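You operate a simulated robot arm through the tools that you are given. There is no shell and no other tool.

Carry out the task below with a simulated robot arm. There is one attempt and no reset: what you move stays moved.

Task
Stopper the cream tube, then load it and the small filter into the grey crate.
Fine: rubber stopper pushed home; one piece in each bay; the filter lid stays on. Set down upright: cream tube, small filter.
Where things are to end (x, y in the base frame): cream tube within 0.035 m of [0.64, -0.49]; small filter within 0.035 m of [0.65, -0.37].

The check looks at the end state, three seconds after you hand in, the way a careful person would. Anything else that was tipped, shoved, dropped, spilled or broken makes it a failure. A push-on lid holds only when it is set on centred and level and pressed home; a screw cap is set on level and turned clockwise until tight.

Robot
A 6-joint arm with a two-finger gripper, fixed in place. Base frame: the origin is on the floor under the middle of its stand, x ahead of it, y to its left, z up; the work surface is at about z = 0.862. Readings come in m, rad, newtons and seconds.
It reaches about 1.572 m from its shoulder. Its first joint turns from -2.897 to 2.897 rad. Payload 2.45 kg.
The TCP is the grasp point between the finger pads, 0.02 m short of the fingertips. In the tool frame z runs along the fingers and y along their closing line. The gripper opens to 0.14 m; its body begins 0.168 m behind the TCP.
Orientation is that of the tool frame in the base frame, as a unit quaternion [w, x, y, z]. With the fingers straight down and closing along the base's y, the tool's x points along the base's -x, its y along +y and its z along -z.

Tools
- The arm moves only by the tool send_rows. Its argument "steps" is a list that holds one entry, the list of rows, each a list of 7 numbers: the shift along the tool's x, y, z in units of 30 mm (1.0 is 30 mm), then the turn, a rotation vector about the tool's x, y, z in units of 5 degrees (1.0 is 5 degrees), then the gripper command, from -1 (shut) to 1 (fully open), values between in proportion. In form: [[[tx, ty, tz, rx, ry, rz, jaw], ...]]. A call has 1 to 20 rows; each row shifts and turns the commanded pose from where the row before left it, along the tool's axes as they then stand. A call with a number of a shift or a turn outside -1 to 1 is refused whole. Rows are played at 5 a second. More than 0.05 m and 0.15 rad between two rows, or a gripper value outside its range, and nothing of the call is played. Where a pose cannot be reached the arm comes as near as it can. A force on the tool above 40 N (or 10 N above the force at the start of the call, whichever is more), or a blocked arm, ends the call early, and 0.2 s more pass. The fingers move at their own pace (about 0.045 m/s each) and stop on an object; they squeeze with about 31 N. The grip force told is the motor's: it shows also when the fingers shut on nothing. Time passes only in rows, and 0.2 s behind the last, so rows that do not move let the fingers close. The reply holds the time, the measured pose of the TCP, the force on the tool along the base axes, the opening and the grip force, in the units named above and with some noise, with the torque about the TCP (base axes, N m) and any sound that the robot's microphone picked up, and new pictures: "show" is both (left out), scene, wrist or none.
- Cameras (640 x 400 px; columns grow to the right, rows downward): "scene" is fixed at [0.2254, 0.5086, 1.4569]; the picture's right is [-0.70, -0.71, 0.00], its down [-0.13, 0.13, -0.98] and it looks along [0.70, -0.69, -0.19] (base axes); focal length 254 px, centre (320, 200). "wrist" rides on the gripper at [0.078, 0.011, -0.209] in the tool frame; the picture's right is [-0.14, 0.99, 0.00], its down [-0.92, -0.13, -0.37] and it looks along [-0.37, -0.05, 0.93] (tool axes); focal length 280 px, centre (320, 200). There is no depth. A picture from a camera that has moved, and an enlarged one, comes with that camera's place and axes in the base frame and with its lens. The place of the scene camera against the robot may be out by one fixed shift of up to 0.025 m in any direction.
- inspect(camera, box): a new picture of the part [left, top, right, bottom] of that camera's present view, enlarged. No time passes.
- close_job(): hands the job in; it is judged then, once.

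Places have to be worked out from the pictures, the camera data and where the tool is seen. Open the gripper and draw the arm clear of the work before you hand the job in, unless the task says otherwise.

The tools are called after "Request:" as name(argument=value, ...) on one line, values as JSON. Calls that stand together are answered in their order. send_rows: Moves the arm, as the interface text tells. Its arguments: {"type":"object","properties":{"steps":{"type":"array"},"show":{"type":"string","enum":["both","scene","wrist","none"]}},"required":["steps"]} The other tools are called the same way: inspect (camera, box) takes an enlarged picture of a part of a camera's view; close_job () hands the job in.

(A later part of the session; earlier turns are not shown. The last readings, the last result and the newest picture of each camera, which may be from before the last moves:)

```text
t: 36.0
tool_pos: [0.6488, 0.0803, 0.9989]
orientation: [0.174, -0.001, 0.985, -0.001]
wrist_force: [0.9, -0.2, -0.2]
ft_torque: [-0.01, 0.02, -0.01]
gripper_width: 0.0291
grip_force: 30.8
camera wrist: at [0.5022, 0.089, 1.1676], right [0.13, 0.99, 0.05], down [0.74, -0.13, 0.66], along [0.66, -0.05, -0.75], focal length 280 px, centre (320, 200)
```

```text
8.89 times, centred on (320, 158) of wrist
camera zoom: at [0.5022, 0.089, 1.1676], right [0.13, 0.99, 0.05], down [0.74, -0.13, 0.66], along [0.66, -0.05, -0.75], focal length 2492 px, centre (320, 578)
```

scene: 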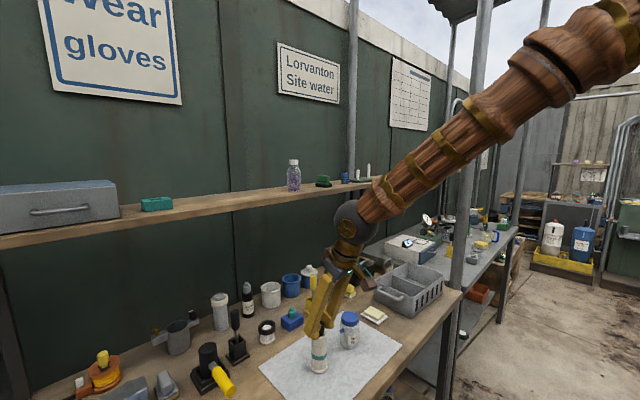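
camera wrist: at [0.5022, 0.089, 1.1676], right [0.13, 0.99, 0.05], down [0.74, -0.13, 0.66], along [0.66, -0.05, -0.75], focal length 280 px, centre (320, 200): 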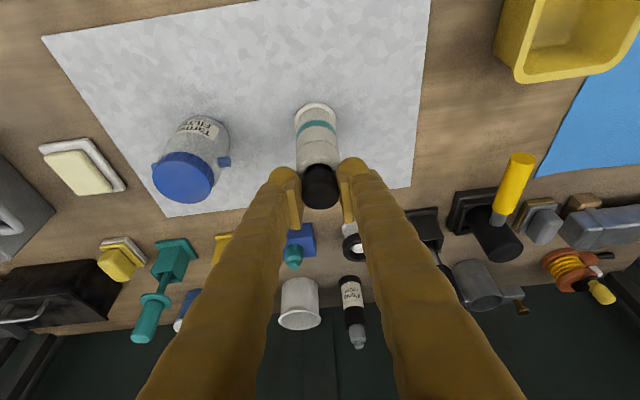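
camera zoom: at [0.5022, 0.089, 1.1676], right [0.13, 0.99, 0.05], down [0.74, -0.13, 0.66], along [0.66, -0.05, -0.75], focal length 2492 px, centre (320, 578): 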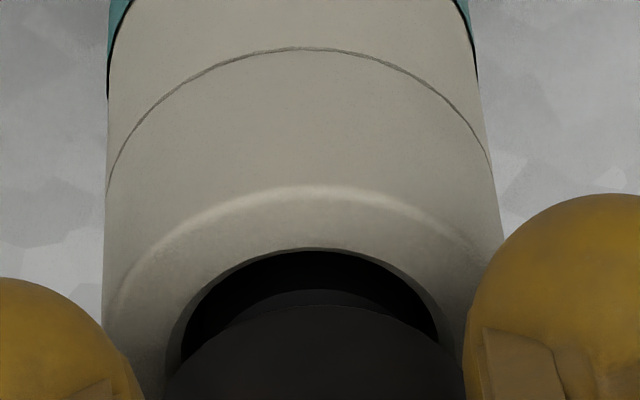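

The plug is in the bore, centred to within about 0.5 mm, and there's still no axial force. I'll continue down in 1.5 mm steps until resistance shows.

Request:
send_rows(steps=[[[0.0172, 0, 0.047, 0, 0, 0, -1], [0.0172, 0, 0.047, 0, 0, 0, -1], [0.0172, 0, 0.047, 0, 0, 0, -1], [0, 0, 0, 0, 0, 0, -1]]])

Request:
inspect(camera="scene", box=[300, 312, 340, 380])

Request:
inspect(camera="wrist", box=[285, 135, 355, 220])

```text
t: 37.0
tool_pos: [0.6482, 0.0792, 0.9948]
orientation: [0.174, -0.001, 0.985, -0.001]
wrist_force: [-1.0, -0.1, 3.4]
ft_torque: [0.04, 0.04, -0.01]
gripper_width: 0.0291
grip_force: 31.1
camera wrist: at [0.5023, 0.0889, 1.1635], right [0.13, 0.99, 0.05], down [0.74, -0.13, 0.66], along [0.66, -0.05, -0.75], focal length 280 px, centre (320, 200)
```

scene: 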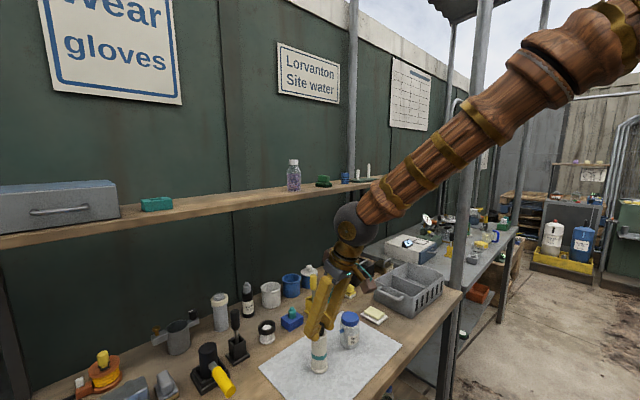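
wrist: 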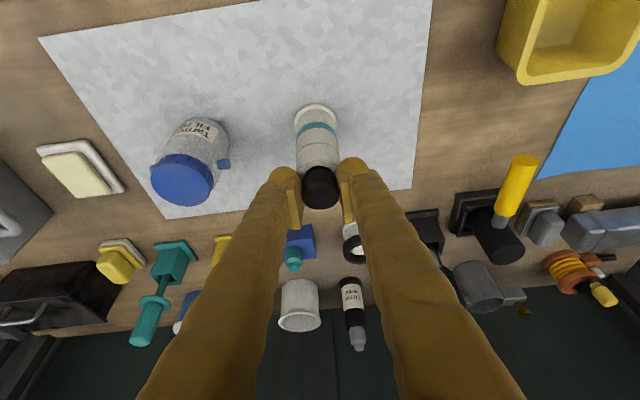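

```text
5.88 times, centred on (320, 346) of scene
camera zoom: at [0.2254, 0.5086, 1.4569], right [-0.7, -0.71, 0.0], down [-0.13, 0.13, -0.98], along [0.7, -0.69, -0.19], focal length 1497 px, centre (320, -659)
```

zoom: 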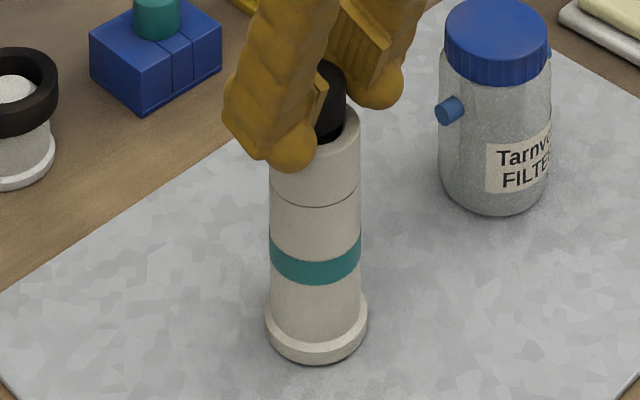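

```text
4.71 times, centred on (320, 178) of wrist
camera zoom: at [0.5023, 0.0889, 1.1635], right [0.13, 0.99, 0.05], down [0.74, -0.13, 0.66], along [0.66, -0.05, -0.75], focal length 1320 px, centre (320, 306)
```

zoom: 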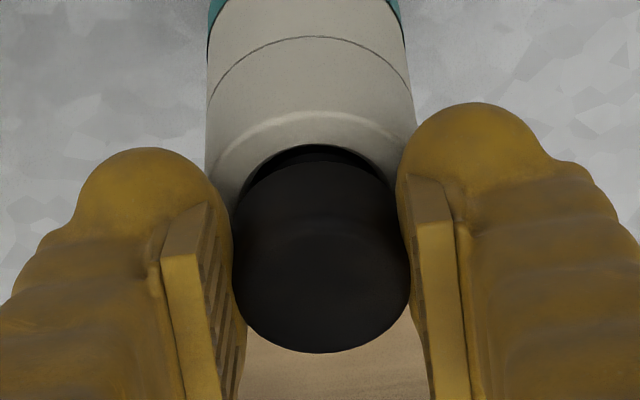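

Resistance of about 3 N has started as the ridges engage. I'll keep pressing straight down in small steps.

Request:
send_rows(steps=[[[0.0172, 0, 0.047, 0, 0, 0, -1], [0.0172, 0, 0.047, 0, 0, 0, -1], [0, 0, 0, 0, 0, 0, -1]]])

Request:
inspect(camera="scene", box=[306, 318, 334, 346])

Request:
inspect(camera="wrist", box=[285, 135, 355, 220])

```text
t: 37.8
tool_pos: [0.6481, 0.0799, 0.9923]
orientation: [0.176, 0.0, 0.984, 0.0]
wrist_force: [-1.9, 0.0, 6.9]
ft_torque: [0.0, -0.01, -0.01]
gripper_width: 0.0291
grip_force: 30.9
camera wrist: at [0.5024, 0.0889, 1.1604], right [0.13, 0.99, 0.05], down [0.74, -0.13, 0.66], along [0.66, -0.05, -0.75], focal length 280 px, centre (320, 200)
```

scene: 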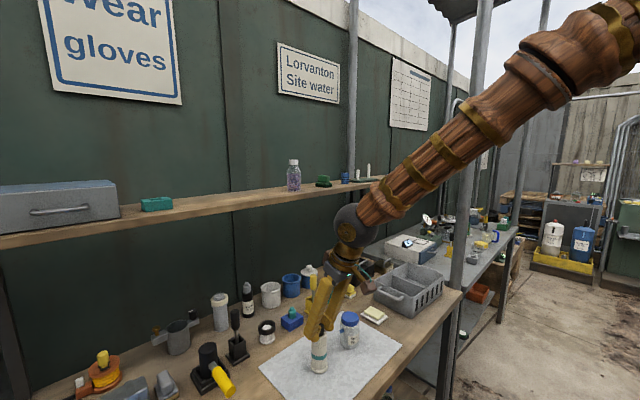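
wrist: 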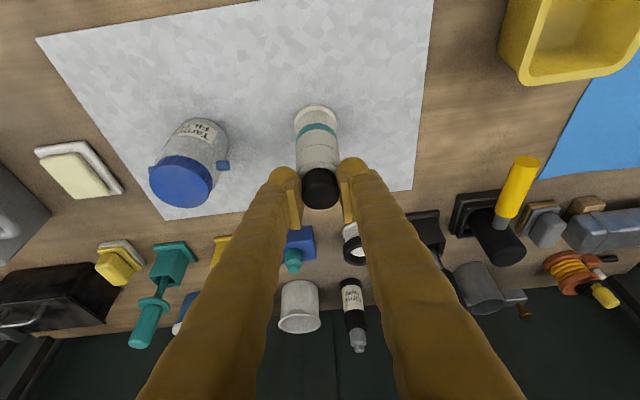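

```text
14.29 times, centred on (320, 332) of scene
camera zoom: at [0.2254, 0.5086, 1.4569], right [-0.7, -0.71, 0.0], down [-0.13, 0.13, -0.98], along [0.7, -0.69, -0.19], focal length 3636 px, centre (320, -1686)
```

zoom: 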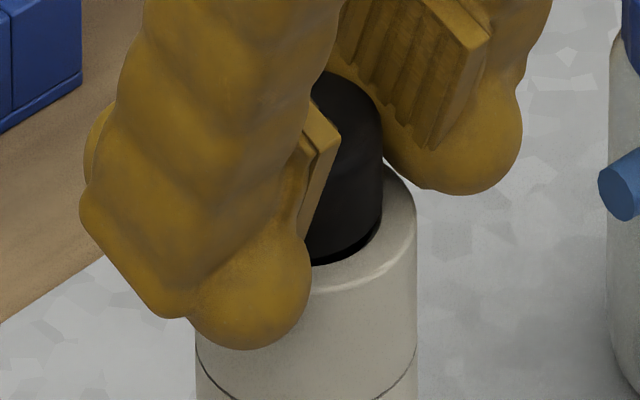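

```text
4.71 times, centred on (320, 178) of wrist
camera zoom: at [0.5024, 0.0889, 1.1604], right [0.13, 0.99, 0.05], down [0.74, -0.13, 0.66], along [0.66, -0.05, -0.75], focal length 1320 px, centre (320, 306)
```

zoom: 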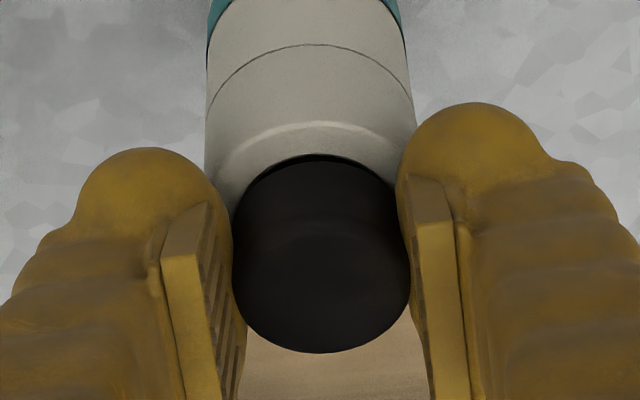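

Force is up to 7 N and the head is within a couple of millimetres of the rim. I'll press another 1.5 mm with the grip still holding it level.

Request:
send_rows(steps=[[[0.0172, 0, 0.047, 0, 0, 0, -1], [0, 0, 0, 0, 0, 0, -1]]], show="scene")

Request:
inspect(camera="scene", box=[306, 318, 334, 346])

Request:
inspect(camera="wrist", box=[285, 135, 355, 220])

```text
t: 38.5
tool_pos: [0.6495, 0.0792, 0.9917]
orientation: [0.177, 0.0, 0.984, 0.0]
wrist_force: [-1.2, 0.2, 7.4]
ft_torque: [0.0, 0.07, -0.03]
gripper_width: 0.0291
grip_force: 31.1
stopped in row 2: the force on the tool passed its limit at 41 N (the readings are from after the stop); the commanded pose is now the measured one
```

scene: 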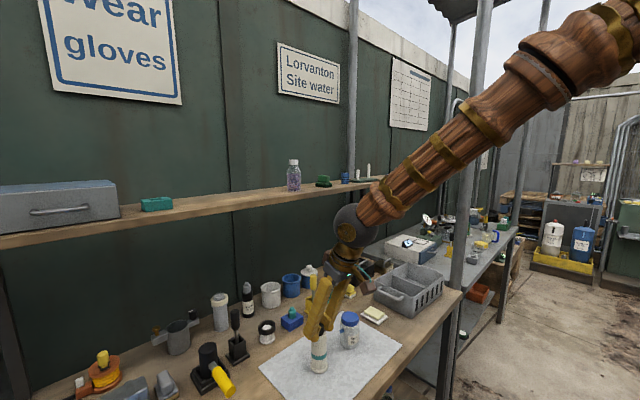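

```text
14.29 times, centred on (320, 332) of scene
camera zoom: at [0.2254, 0.5086, 1.4569], right [-0.7, -0.71, 0.0], down [-0.13, 0.13, -0.98], along [0.7, -0.69, -0.19], focal length 3636 px, centre (320, -1686)
```

zoom: 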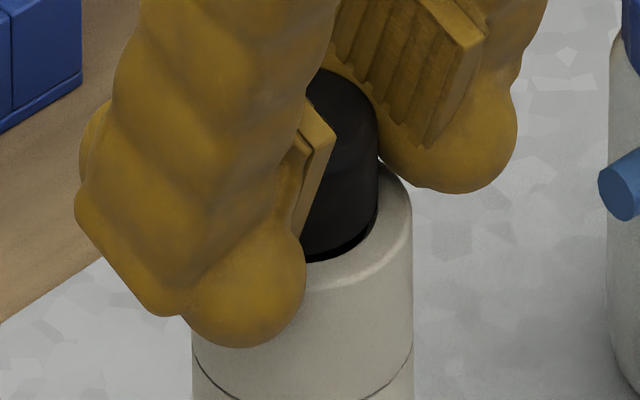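

```text
4.71 times, centred on (320, 178) of wrist
camera zoom: at [0.503, 0.089, 1.1598], right [0.13, 0.99, 0.05], down [0.74, -0.13, 0.67], along [0.67, -0.05, -0.74], focal length 1320 px, centre (320, 306)
```

zoom: 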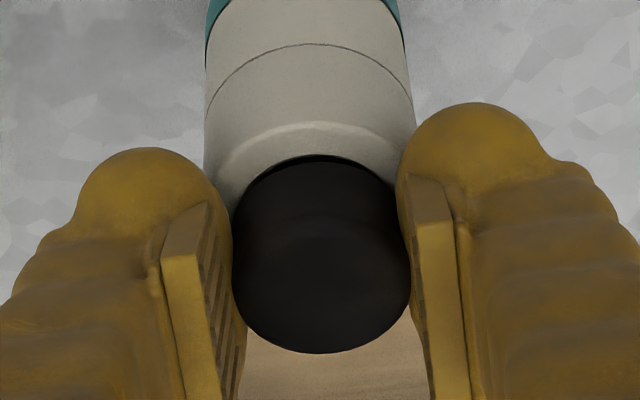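

A force spike stopped the move at 41 N, probably from fingertips touching the rim. I'll release the stopper, rise straight up, and look at how far it has seated.

Request:
send_rows(steps=[[[0, 0, 0, 0, 0, 0, -0.8], [0, 0, 0, 0, 0, 0, -0.6], [0, 0, 0, 0, 0, 0, -0.4], [0, 0, 0, 0, 0, 0, -0.4], [-0.115, 0, -0.313, 0, 0, 0, -0.4], [-0.115, 0, -0.313, 0, 0, 0, -0.4], [-0.115, 0, -0.313, 0, 0, 0, -0.4], [-0.115, 0, -0.313, 0, 0, 0, -0.4], [-0.115, 0, -0.313, 0, 0, 0, -0.4], [-0.115, 0, -0.313, 0, 0, 0, -0.4]]])

Request:
inspect(camera="scene", box=[300, 318, 340, 378])

Request:
inspect(camera="scene", box=[304, 322, 332, 350])

Request:
inspect(camera="wrist", box=[280, 90, 360, 180])

```text
t: 40.7
tool_pos: [0.6492, 0.0797, 1.0514]
orientation: [0.176, -0.001, 0.984, -0.001]
wrist_force: [-0.9, -0.1, 0.1]
ft_torque: [0.02, -0.03, 0.0]
gripper_width: 0.0421
grip_force: 0.0
camera wrist: at [0.5032, 0.089, 1.2197], right [0.13, 0.99, 0.05], down [0.74, -0.13, 0.67], along [0.67, -0.05, -0.75], focal length 280 px, centre (320, 200)
```

scene: 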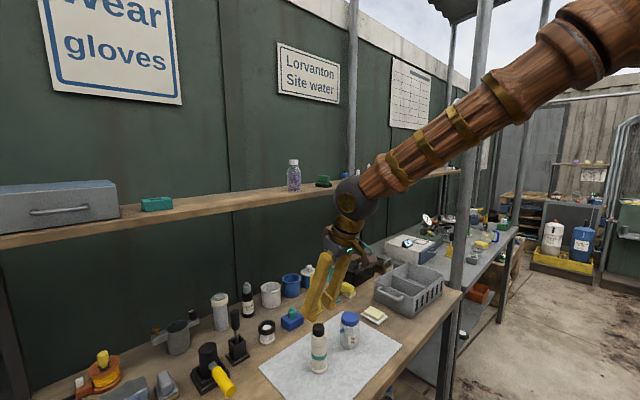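
wrist: 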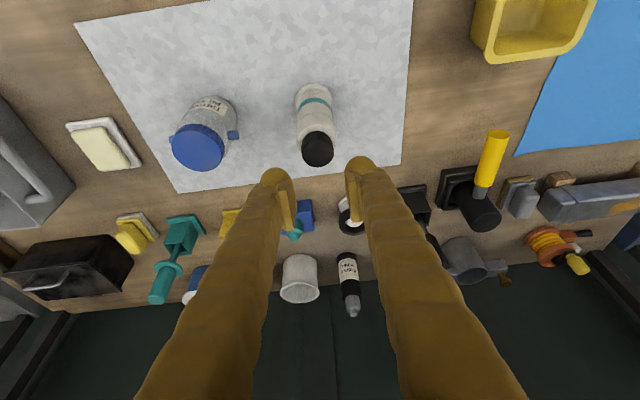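

```text
6.67 times, centred on (320, 348) of scene
camera zoom: at [0.2254, 0.5086, 1.4569], right [-0.7, -0.71, 0.0], down [-0.13, 0.13, -0.98], along [0.7, -0.69, -0.19], focal length 1697 px, centre (320, -787)
```

zoom: 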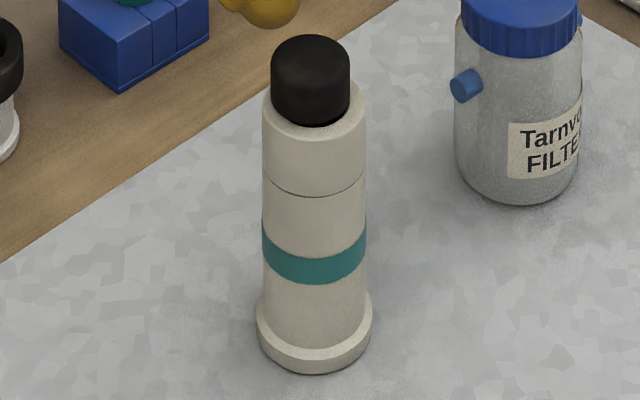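

```text
14.29 times, centred on (318, 336) of scene
camera zoom: at [0.2254, 0.5086, 1.4569], right [-0.7, -0.71, 0.0], down [-0.13, 0.13, -0.98], along [0.7, -0.69, -0.19], focal length 3636 px, centre (349, -1743)
```

zoom: 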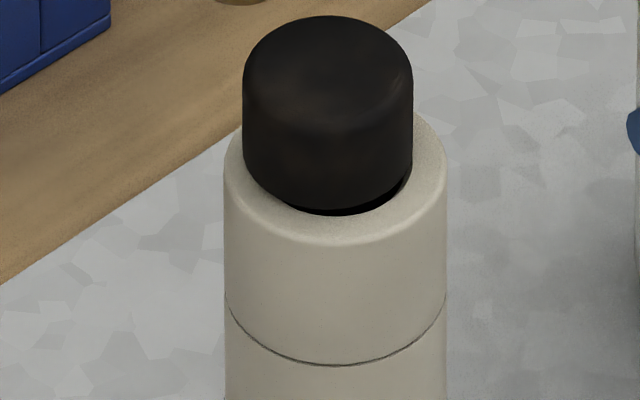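

```text
4.44 times, centred on (320, 135) of wrist
camera zoom: at [0.5032, 0.089, 1.2197], right [0.13, 0.99, 0.05], down [0.74, -0.13, 0.67], along [0.67, -0.05, -0.75], focal length 1246 px, centre (320, 489)
```

zoom: 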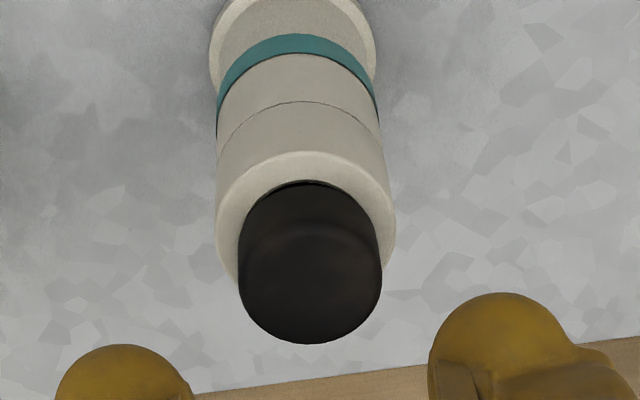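

The stopper is in the bore but has 3–4 mm to go, and the scene view shows it about 1.8 mm off-centre toward +x. I'll re-grip the head about 4 mm higher so the fingertips clear the rim, then shift it slightly toward −x to centre it before pressing home.

Request:
send_rows(steps=[[[0.115, 0, 0.313, 0, 0, 0, -0.4], [0.115, 0, 0.313, 0, 0, 0, -0.4], [0.115, 0, 0.313, 0, 0, 0, -0.4], [0.115, 0, 0.313, 0, 0, 0, -0.4], [0.115, 0, 0.313, 0, 0, 0, -0.4], [0.069, 0, 0.188, 0, 0, 0, -0.4], [0, 0, 0, 0, 0, 0, -0.7], [0, 0, 0, 0, 0, 0, -1], [0, 0, 0, 0, 0, 0, -1], [0, 0, 0, 0, 0, 0, -1]]])

Request:
inspect(camera="scene", box=[304, 322, 332, 350])

Request:
inspect(camera="wrist", box=[285, 135, 355, 220])

```text
t: 42.9
tool_pos: [0.6494, 0.0795, 0.9951]
orientation: [0.177, 0.0, 0.984, 0.0]
wrist_force: [0.5, 0.3, -0.6]
ft_torque: [0.01, 0.01, 0.02]
gripper_width: 0.0293
grip_force: 31.5
camera wrist: at [0.5027, 0.0891, 1.1635], right [0.13, 0.99, 0.05], down [0.74, -0.13, 0.67], along [0.67, -0.05, -0.75], focal length 280 px, centre (320, 200)
```

scene: 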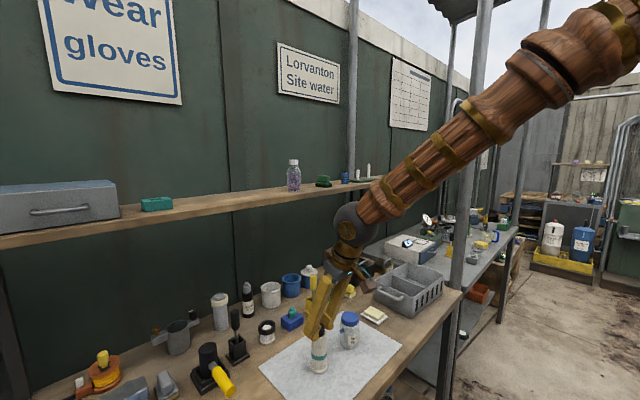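
wrist: 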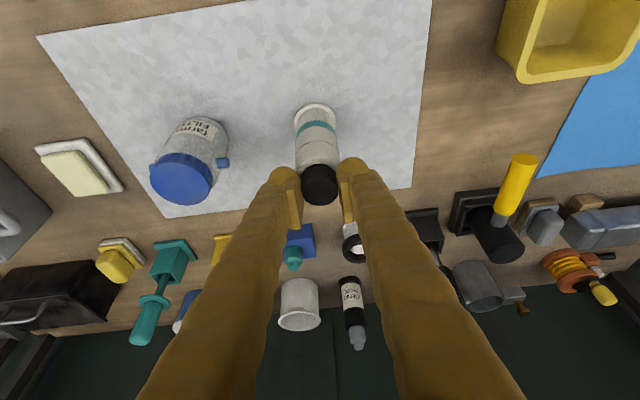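

```text
14.29 times, centred on (318, 336) of scene
camera zoom: at [0.2254, 0.5086, 1.4569], right [-0.7, -0.71, 0.0], down [-0.13, 0.13, -0.98], along [0.7, -0.69, -0.19], focal length 3636 px, centre (349, -1743)
```

zoom: 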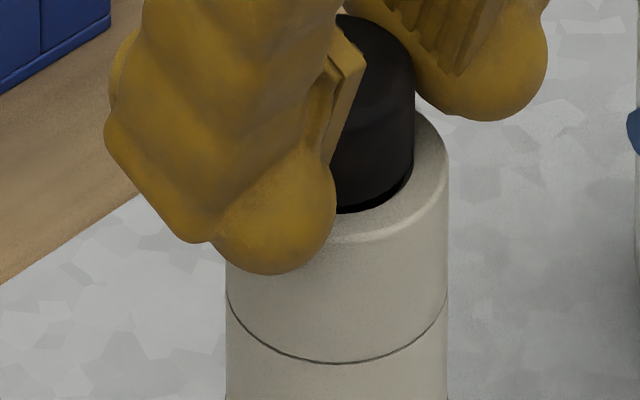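

```text
4.71 times, centred on (320, 178) of wrist
camera zoom: at [0.5027, 0.0891, 1.1635], right [0.13, 0.99, 0.05], down [0.74, -0.13, 0.67], along [0.67, -0.05, -0.75], focal length 1320 px, centre (320, 306)
```

zoom: 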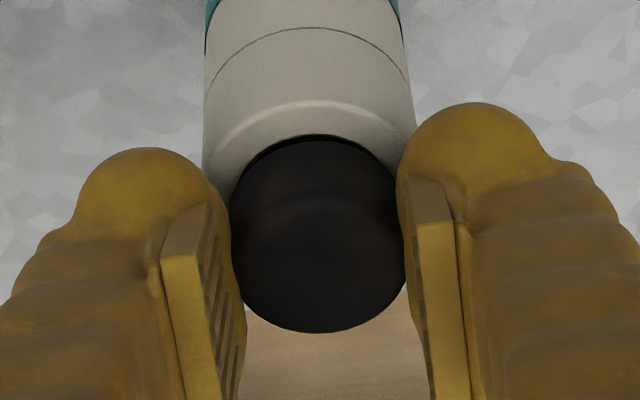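

Re-gripped with no load. Now I'll shift the stopper 1.8 mm toward −x and see whether it moves within the bore or carries the tube along.

Request:
send_rows(steps=[[[0.0282, 0, -0.0103, 0, 0, 0, -1], [0.0282, 0, -0.0103, 0, 0, 0, -1], [0, 0, 0, 0, 0, 0, -1]]], show="none")

Request:
inspect(camera="scene", box=[304, 322, 332, 350])

Request:
inspect(camera="wrist", box=[285, 135, 355, 220])

```text
t: 43.7
tool_pos: [0.6466, 0.0805, 0.9957]
orientation: [0.177, -0.001, 0.984, 0.0]
wrist_force: [-0.7, -0.6, -1.3]
ft_torque: [0.01, 0.0, 0.0]
gripper_width: 0.0287
grip_force: 30.8
```

```text
14.29 times, centred on (318, 336) of scene
camera zoom: at [0.2254, 0.5086, 1.4569], right [-0.7, -0.71, 0.0], down [-0.13, 0.13, -0.98], along [0.7, -0.69, -0.19], focal length 3636 px, centre (349, -1743)
```

zoom: 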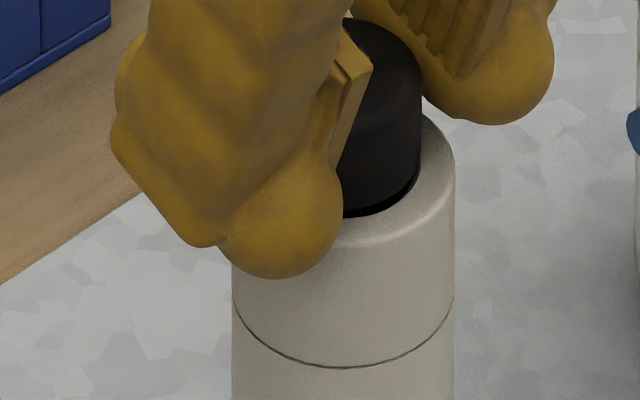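

```text
4.71 times, centred on (320, 178) of wrist
camera zoom: at [0.5009, 0.0892, 1.1637], right [0.13, 0.99, 0.05], down [0.74, -0.13, 0.67], along [0.67, -0.05, -0.75], focal length 1320 px, centre (320, 306)
```

zoom: 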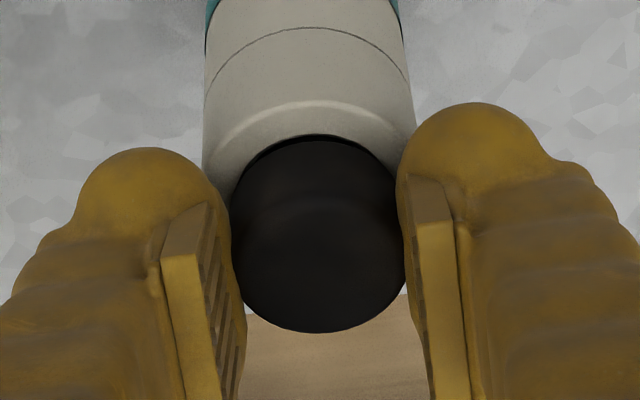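

The tube moves with the stopper, so the plug is snug in the bore and laterally fixed. I'll press straight down in 1 mm steps with the higher grip and watch the force.

Request:
send_rows(steps=[[[0.0115, 0, 0.0313, 0, 0, 0, -1], [0.0115, 0, 0.0313, 0, 0, 0, -1], [0, 0, 0, 0, 0, 0, -1]]], show="none")

Request:
inspect(camera="scene", box=[304, 322, 332, 350])

```text
t: 44.5
tool_pos: [0.6482, 0.0806, 0.9943]
orientation: [0.178, -0.002, 0.984, 0.001]
wrist_force: [-4.3, 1.6, 31.3]
ft_torque: [0.01, 0.05, -0.02]
gripper_width: 0.029
grip_force: 31.6
```

```text
14.29 times, centred on (318, 336) of scene
camera zoom: at [0.2254, 0.5086, 1.4569], right [-0.7, -0.71, 0.0], down [-0.13, 0.13, -0.98], along [0.7, -0.69, -0.19], focal length 3636 px, centre (349, -1743)
```

zoom: 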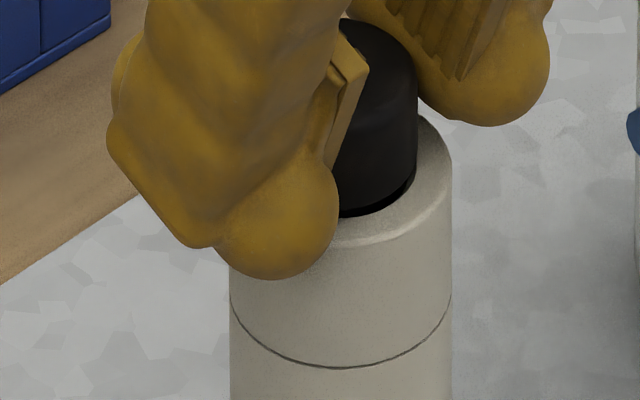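

Force has risen to 31 N with little movement. I'll check the exact present camera pose and how the seat looks.

Request:
inspect(camera="wrist", box=[295, 150, 345, 195])

Request:
inspect(camera="scene", box=[312, 326, 330, 342])

```text
8.89 times, centred on (320, 172) of wrist
camera zoom: at [0.5015, 0.0891, 1.1625], right [0.13, 0.99, 0.05], down [0.73, -0.13, 0.67], along [0.67, -0.05, -0.74], focal length 2492 px, centre (320, 444)
```

zoom: 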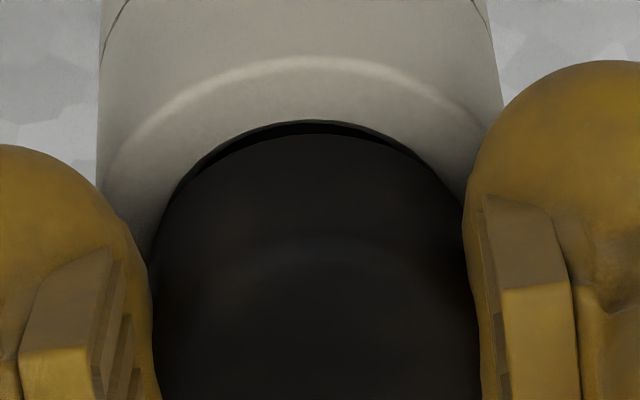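

```text
16.00 times, centred on (321, 334) of scene
camera zoom: at [0.2254, 0.5086, 1.4569], right [-0.7, -0.71, 0.0], down [-0.13, 0.13, -0.98], along [0.7, -0.69, -0.19], focal length 4072 px, centre (304, -1944)
```

zoom: 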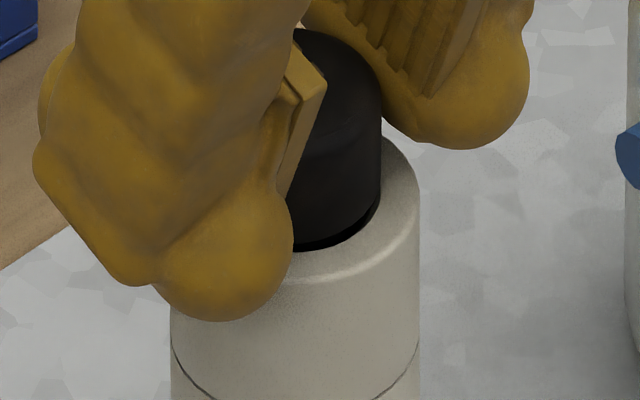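

The camera moved only 1.2 mm under 31 N, so the stopper is against a stop. I'm not sure whether it's fully level. I'll relieve the load, release, rise, and take tight unobstructed views.

Request:
send_rows(steps=[[[-0.0115, 0, -0.0313, 0, 0, 0, -1], [0, 0, 0, 0, 0, 0, -0.8], [0, 0, 0, 0, 0, 0, -0.5], [0, 0, 0, 0, 0, 0, -0.3], [0, 0, 0, 0, 0, 0, -0.3], [-0.115, 0, -0.313, 0, 0, 0, -0.3], [-0.115, 0, -0.313, 0, 0, 0, -0.3], [-0.115, 0, -0.313, 0, 0, 0, -0.3], [-0.115, 0, -0.313, 0, 0, 0, -0.3], [-0.115, 0, -0.313, 0, 0, 0, -0.3], [-0.115, 0, -0.313, 0, 0, 0, -0.3]]])

Request:
inspect(camera="scene", box=[310, 322, 328, 338])

Request:
inspect(camera="wrist", box=[290, 110, 345, 165])

Request:
inspect(camera="scene", box=[300, 318, 340, 378])

```text
t: 46.9
tool_pos: [0.6466, 0.0794, 1.053]
orientation: [0.177, 0.0, 0.984, -0.001]
wrist_force: [0.3, 0.2, 0.8]
ft_torque: [-0.02, -0.03, -0.01]
gripper_width: 0.049
grip_force: 0.0
camera wrist: at [0.5011, 0.0887, 1.2227], right [0.13, 0.99, 0.05], down [0.74, -0.13, 0.66], along [0.66, -0.05, -0.75], focal length 280 px, centre (320, 200)
```

scene: 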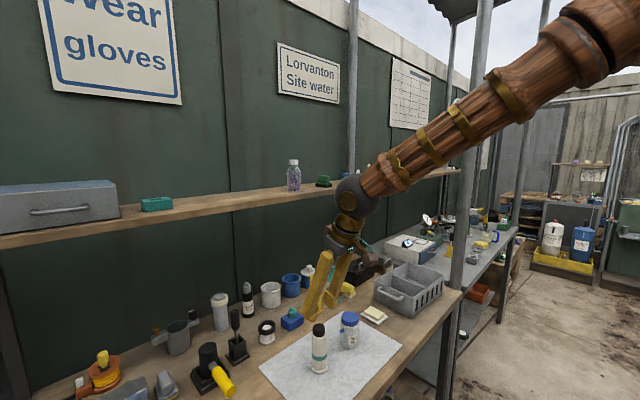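
wrist: 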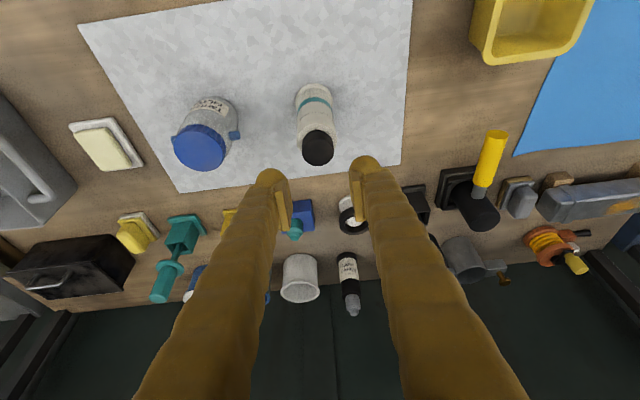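

```text
16.00 times, centred on (319, 330) of scene
camera zoom: at [0.2254, 0.5086, 1.4569], right [-0.7, -0.71, 0.0], down [-0.13, 0.13, -0.98], along [0.7, -0.69, -0.19], focal length 4072 px, centre (336, -1880)
```

zoom: 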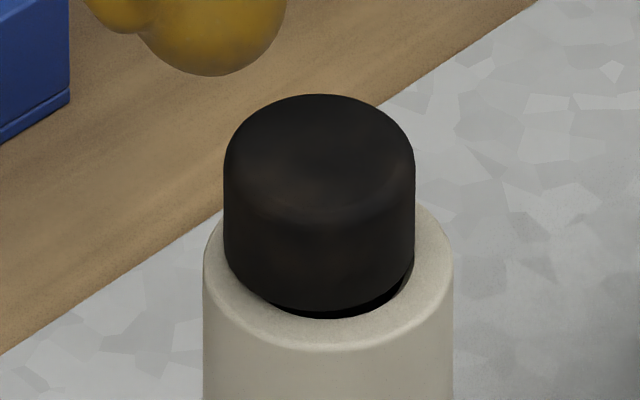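

```text
7.27 times, centred on (318, 138) of wrist
camera zoom: at [0.5011, 0.0887, 1.2227], right [0.13, 0.99, 0.05], down [0.74, -0.13, 0.66], along [0.66, -0.05, -0.75], focal length 2039 px, centre (338, 654)
```

zoom: 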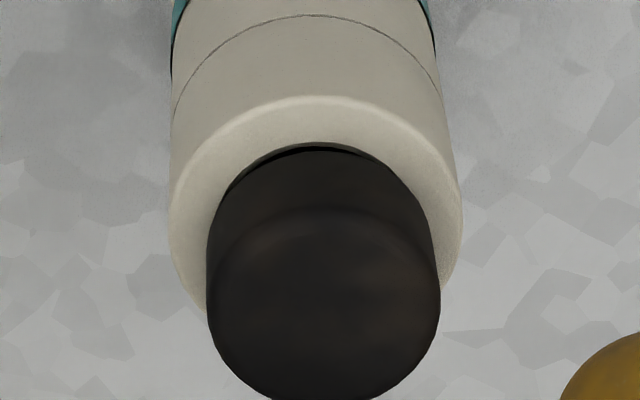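

```text
6.67 times, centred on (320, 348) of scene
camera zoom: at [0.2254, 0.5086, 1.4569], right [-0.7, -0.71, 0.0], down [-0.13, 0.13, -0.98], along [0.7, -0.69, -0.19], focal length 1697 px, centre (320, -787)
```

zoom: 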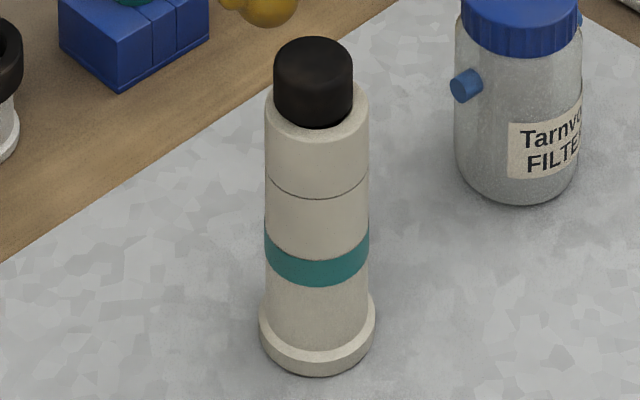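

Unobstructed, the head looks vertical and essentially down on the rim, offset about 1.6 mm. To check that it is really seated, I'll grip the head again and do a gentle 4 mm pull. If it holds, the tube comes up with it; if not, it slides out and I can re-insert it better centred.

Request:
send_rows(steps=[[[0.115, 0, 0.313, 0, 0, 0, -0.3], [0.115, 0, 0.313, 0, 0, 0, -0.3], [0.115, 0, 0.313, 0, 0, 0, -0.3], [0.115, 0, 0.313, 0, 0, 0, -0.3], [0.115, 0, 0.313, 0, 0, 0, -0.3], [0.0805, 0, 0.219, 0, 0, 0, -0.3], [0, 0, 0, 0, 0, 0, -0.6], [0, 0, 0, 0, 0, 0, -1], [0, 0, 0, 0, 0, 0, -1], [0, 0, 0, 0, 0, 0, -1], [-0.0115, 0, -0.0313, 0, 0, 0, -1], [-0.0115, 0, -0.0313, 0, 0, 0, -1], [-0.0115, 0, -0.0313, 0, 0, 0, -1], [-0.0115, 0, -0.0313, 0, 0, 0, -1], [0, 0, 0, 0, 0, 0, -1]]])

Request:
inspect(camera="scene", box=[304, 322, 332, 350])

Request:
inspect(camera="scene", box=[300, 350, 340, 385])

Request:
inspect(camera="wrist", box=[280, 80, 360, 180])

```text
t: 50.1
tool_pos: [0.6482, 0.0804, 1.0015]
orientation: [0.176, -0.002, 0.984, 0.001]
wrist_force: [0.1, -0.2, -1.5]
ft_torque: [0.0, 0.0, -0.01]
gripper_width: 0.029
grip_force: 31.3
camera wrist: at [0.5012, 0.089, 1.1695], right [0.13, 0.99, 0.05], down [0.74, -0.13, 0.67], along [0.67, -0.05, -0.74], focal length 280 px, centre (320, 200)
```

scene: 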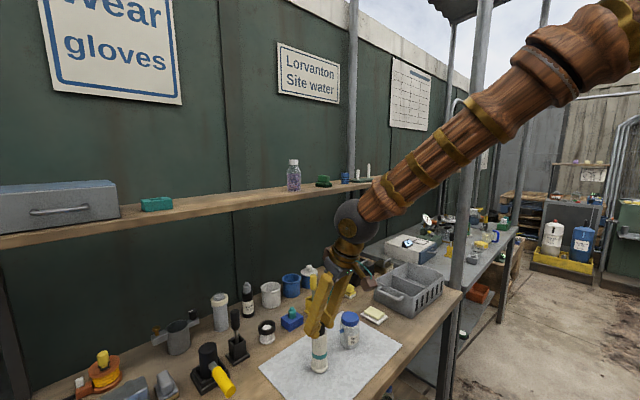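
wrist: 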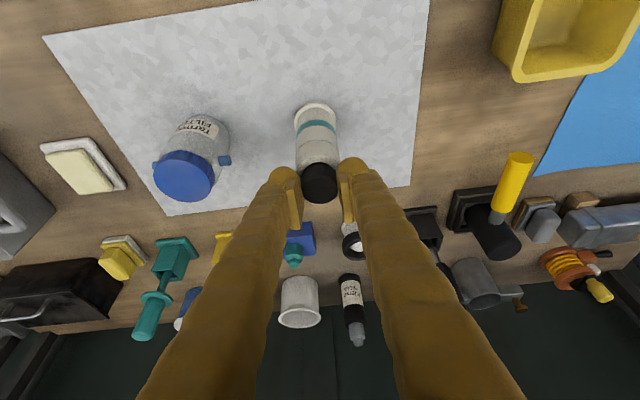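

```text
14.29 times, centred on (318, 336) of scene
camera zoom: at [0.2254, 0.5086, 1.4569], right [-0.7, -0.71, 0.0], down [-0.13, 0.13, -0.98], along [0.7, -0.69, -0.19], focal length 3636 px, centre (349, -1743)
```

zoom: 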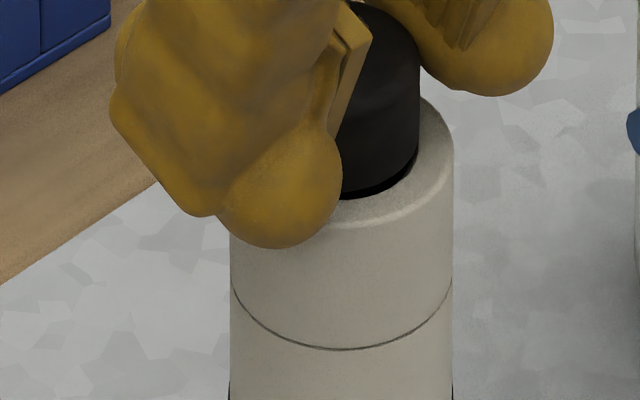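

```text
11.43 times, centred on (320, 368) of scene
camera zoom: at [0.2254, 0.5086, 1.4569], right [-0.7, -0.71, 0.0], down [-0.13, 0.13, -0.98], along [0.7, -0.69, -0.19], focal length 2909 px, centre (320, -1714)
```

zoom: 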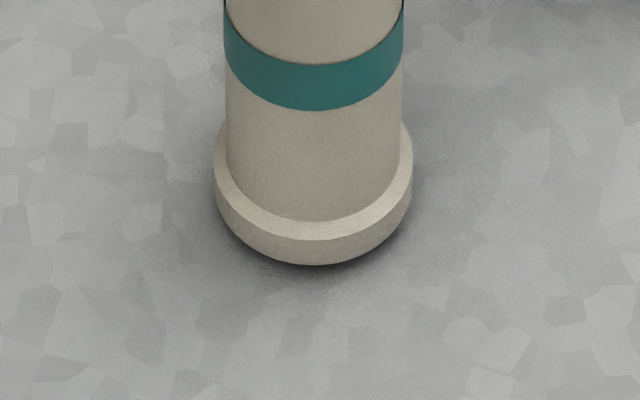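

```text
4.00 times, centred on (320, 130) of wrist
camera zoom: at [0.5012, 0.089, 1.1695], right [0.13, 0.99, 0.05], down [0.74, -0.13, 0.67], along [0.67, -0.05, -0.74], focal length 1122 px, centre (320, 480)
```

zoom: 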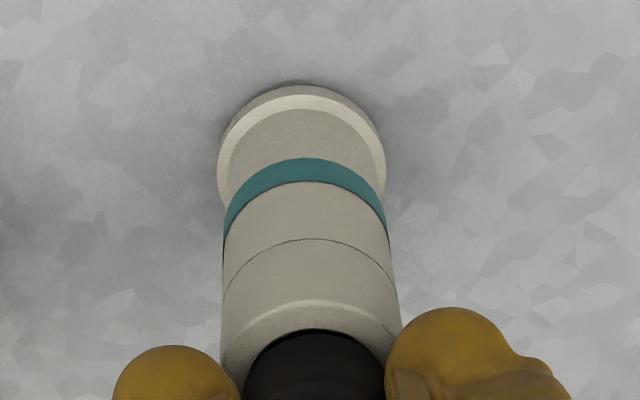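

The tube came up with the stopper, so the stopper holds firmly. I'll set the tube gently back down, release and rise.

Request:
send_rows(steps=[[[0.0115, 0, 0.0313, 0, 0, 0, -1], [0.0115, 0, 0.0313, 0, 0, 0, -1], [0.0115, 0, 0.0313, 0, 0, 0, -1], [0.0115, 0, 0.0313, 0, 0, 0, -1], [0, 0, 0, 0, 0, 0, -1]]])

Request:
inspect(camera="scene", box=[300, 318, 340, 385])

```text
t: 51.3
tool_pos: [0.6474, 0.0818, 0.9977]
orientation: [0.176, -0.001, 0.984, 0.0]
wrist_force: [0.2, -0.1, -1.0]
ft_torque: [0.02, 0.03, -0.02]
gripper_width: 0.0289
grip_force: 30.8
camera wrist: at [0.5013, 0.0893, 1.1658], right [0.13, 0.99, 0.05], down [0.74, -0.13, 0.67], along [0.67, -0.05, -0.75], focal length 280 px, centre (320, 200)
```

scene: 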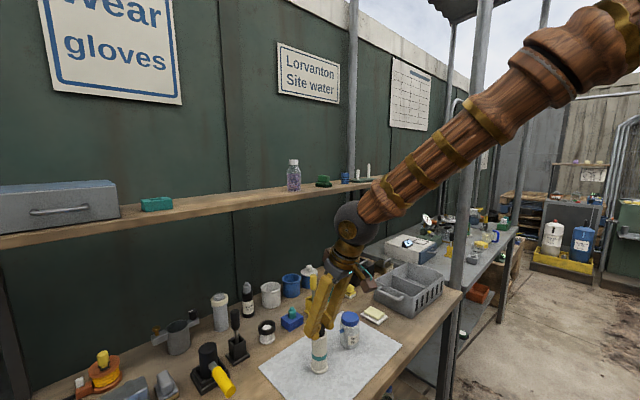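
wrist: 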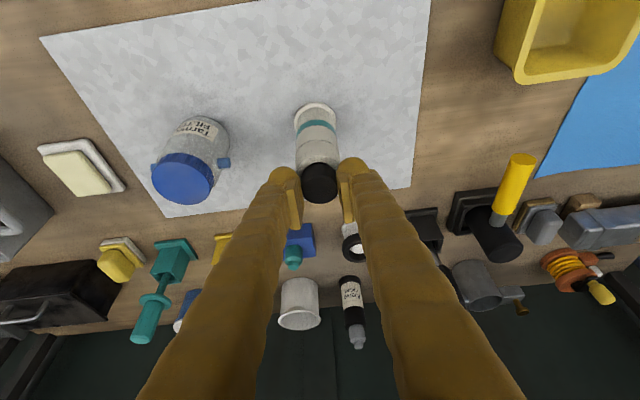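

```text
5.97 times, centred on (320, 352) of scene
camera zoom: at [0.2254, 0.5086, 1.4569], right [-0.7, -0.71, 0.0], down [-0.13, 0.13, -0.98], along [0.7, -0.69, -0.19], focal length 1520 px, centre (320, -704)
```

zoom: 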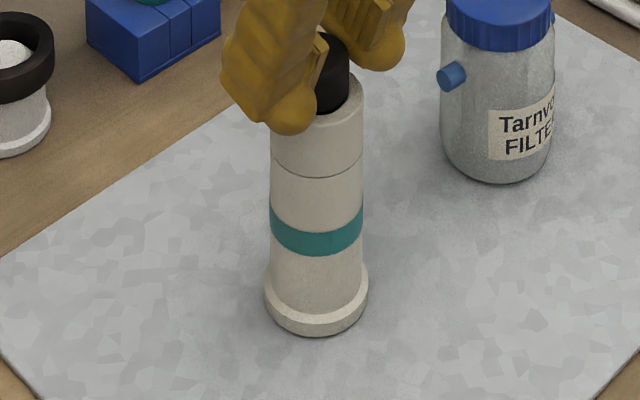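

The tool is back at the grasp height, so the tube is on the mat to within a fraction of a millimetre. I'll lower a hair more, release, and rise clear of the stopper.

Request:
send_rows(steps=[[[0.0035, 0, 0.0094, 0, 0, 0, -1], [0, 0, 0, 0, 0, 0, -0.85], [0, 0, 0, 0, 0, 0, -0.6], [0, 0, 0, 0, 0, 0, -0.3], [0, 0, 0, 0, 0, 0, -0.3], [-0.115, 0, -0.313, 0, 0, 0, -0.3], [-0.115, 0, -0.313, 0, 0, 0, -0.3], [-0.115, 0, -0.313, 0, 0, 0, -0.3], [-0.115, 0, -0.313, 0, 0, 0, -0.3], [-0.23, 0, -0.626, 0, 0, 0, -0.3], [-0.23, 0, -0.626, 0, 0, 0, -0.3], [-0.23, 0, -0.626, 0, 0, 0, -0.3]]])

Request:
inspect(camera="scene", box=[300, 315, 345, 385])

Request:
inspect(camera="scene", box=[310, 320, 330, 340])

Request:
inspect(camera="wrist", box=[280, 50, 360, 140])

```text
t: 53.9
tool_pos: [0.6478, 0.0807, 1.0974]
orientation: [0.176, -0.001, 0.984, 0.0]
wrist_force: [-0.2, -0.2, 0.3]
ft_torque: [0.03, -0.01, -0.03]
gripper_width: 0.0491
grip_force: 0.1
camera wrist: at [0.5013, 0.0891, 1.2658], right [0.13, 0.99, 0.05], down [0.74, -0.13, 0.67], along [0.67, -0.05, -0.75], focal length 280 px, centre (320, 200)
```

scene: 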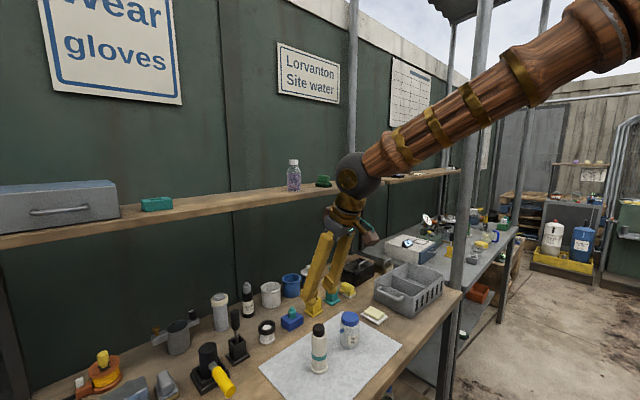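
wrist: 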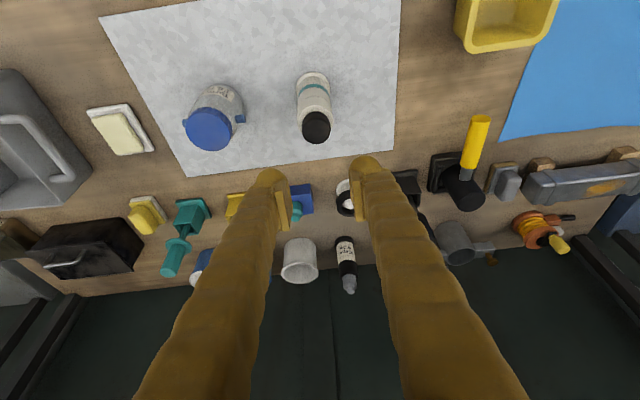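

```text
5.71 times, centred on (322, 350) of scene
camera zoom: at [0.2254, 0.5086, 1.4569], right [-0.7, -0.71, 0.0], down [-0.13, 0.13, -0.98], along [0.7, -0.69, -0.19], focal length 1454 px, centre (306, -657)
```

zoom: 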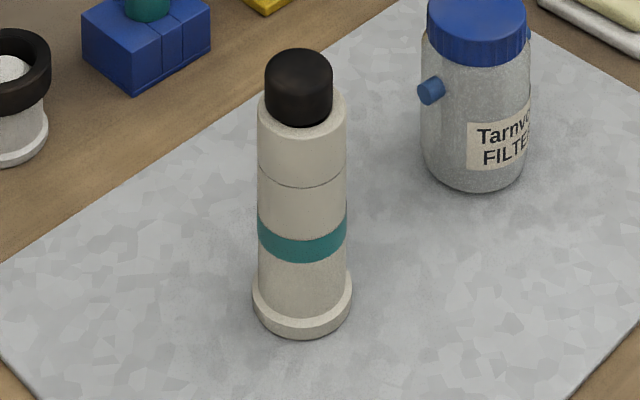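

```text
16.00 times, centred on (320, 330) of scene
camera zoom: at [0.2254, 0.5086, 1.4569], right [-0.7, -0.71, 0.0], down [-0.13, 0.13, -0.98], along [0.7, -0.69, -0.19], focal length 4072 px, centre (320, -1880)
```

zoom: 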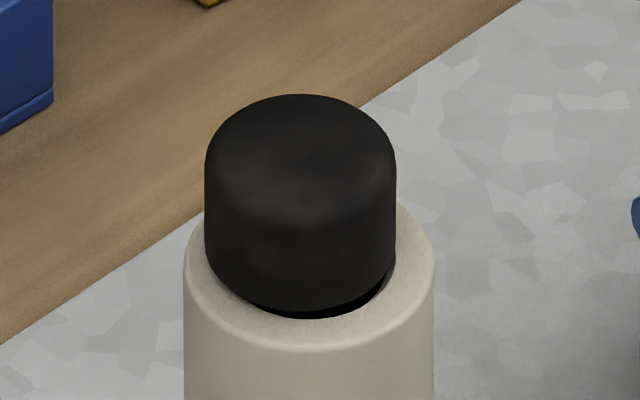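

```text
4.44 times, centred on (320, 95) of wrist
camera zoom: at [0.5013, 0.0891, 1.2658], right [0.13, 0.99, 0.05], down [0.74, -0.13, 0.67], along [0.67, -0.05, -0.75], focal length 1246 px, centre (320, 667)
```

zoom: 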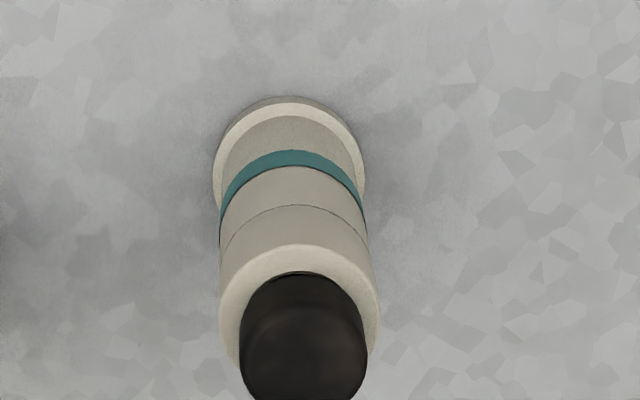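

Working the geometry again, there may still be 2–3 mm between the head and the rim, and the tilted finger corners may have limited the press. I'll back off, open wide and look from a lower angle to judge the seat properly.

Request:
send_rows(steps=[[[0.704, 0, -0.2585, 0, 0, 0, 0.3], [0.704, 0, -0.2585, 0, 0, 0, 0.6], [0.704, 0, -0.2585, 0, 0, 0, 1], [0.704, 0, -0.2585, 0, 0, 0, 1], [0, 0, 0, 0, -1, 0, 1], [0, 0, 0, 0, -1, 0, 1], [0, 0, 0, 0, -1, 0, 1], [0, 0, 0, 0, -1, 0, 1], [0.482, 0, 0.575, 0, 0, 0, 1], [0.482, 0, 0.575, 0, 0, 0, 1], [0, 0, 0, 0, 0, 0, 1]]])

Request:
inspect(camera="wrist", box=[270, 140, 370, 260])

```text
t: 56.3
tool_pos: [0.5583, 0.0808, 1.0525]
orientation: [0.344, 0.0, 0.939, -0.001]
wrist_force: [0.1, -0.2, -0.5]
ft_torque: [0.02, -0.01, -0.04]
gripper_width: 0.1401
grip_force: 0.1
camera wrist: at [0.3629, 0.0892, 1.1603], right [0.1, 0.99, 0.09], down [0.46, -0.13, 0.88], along [0.88, -0.05, -0.47], focal length 280 px, centre (320, 200)
```

scene: 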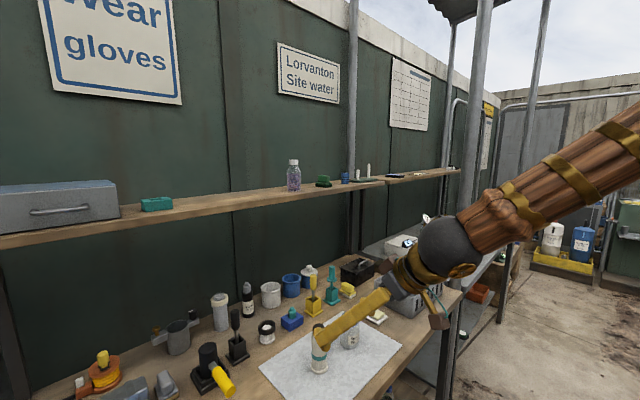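
wrist: 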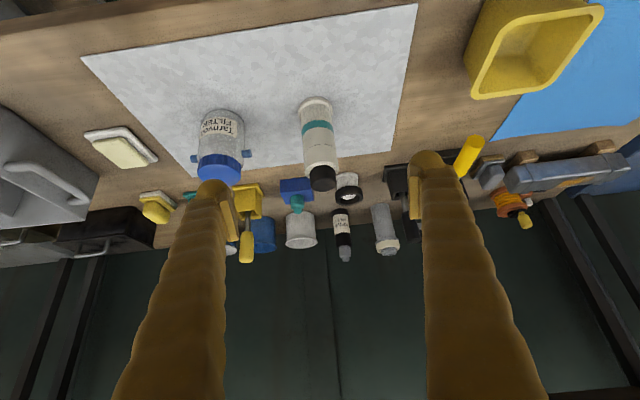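

```text
3.33 times, centred on (320, 200) of wrist
camera zoom: at [0.3629, 0.0892, 1.1603], right [0.1, 0.99, 0.09], down [0.46, -0.13, 0.88], along [0.88, -0.05, -0.47], focal length 935 px, centre (320, 200)
```

zoom: 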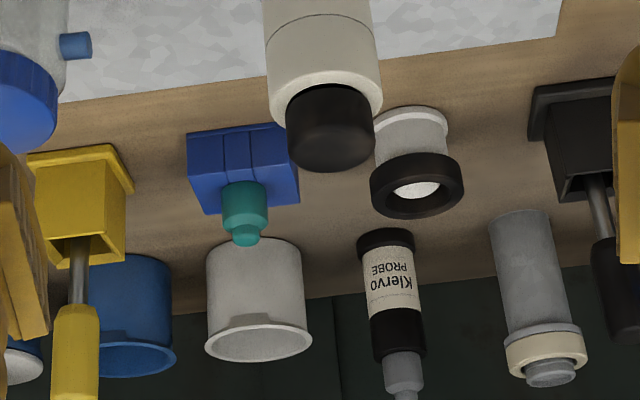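

This lower view (upside down) shows the stopper on the tube clearly. I'll zoom right in on the seam.

Request:
inspect(camera="wrist", box=[302, 155, 342, 195])

Request:
inspect(camera="scene", box=[305, 318, 335, 345])

```text
10.00 times, centred on (322, 175) of wrist
camera zoom: at [0.3629, 0.0892, 1.1603], right [0.1, 0.99, 0.09], down [0.46, -0.13, 0.88], along [0.88, -0.05, -0.47], focal length 2804 px, centre (300, 450)
```

zoom: 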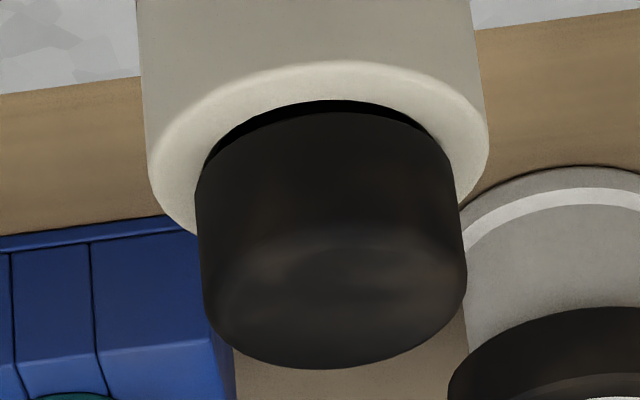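

```text
14.81 times, centred on (320, 332) of scene
camera zoom: at [0.2254, 0.5086, 1.4569], right [-0.7, -0.71, 0.0], down [-0.13, 0.13, -0.98], along [0.7, -0.69, -0.19], focal length 3771 px, centre (320, -1748)
```

zoom: 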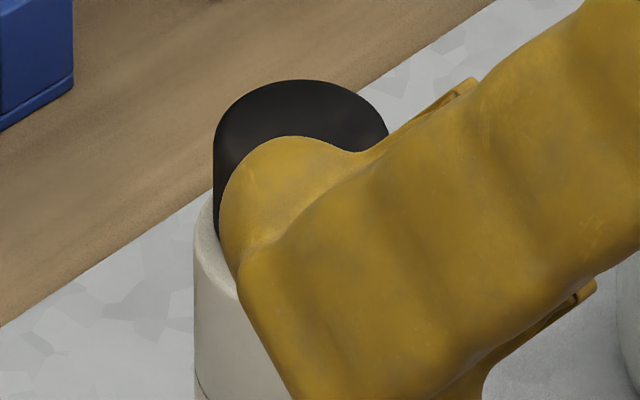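

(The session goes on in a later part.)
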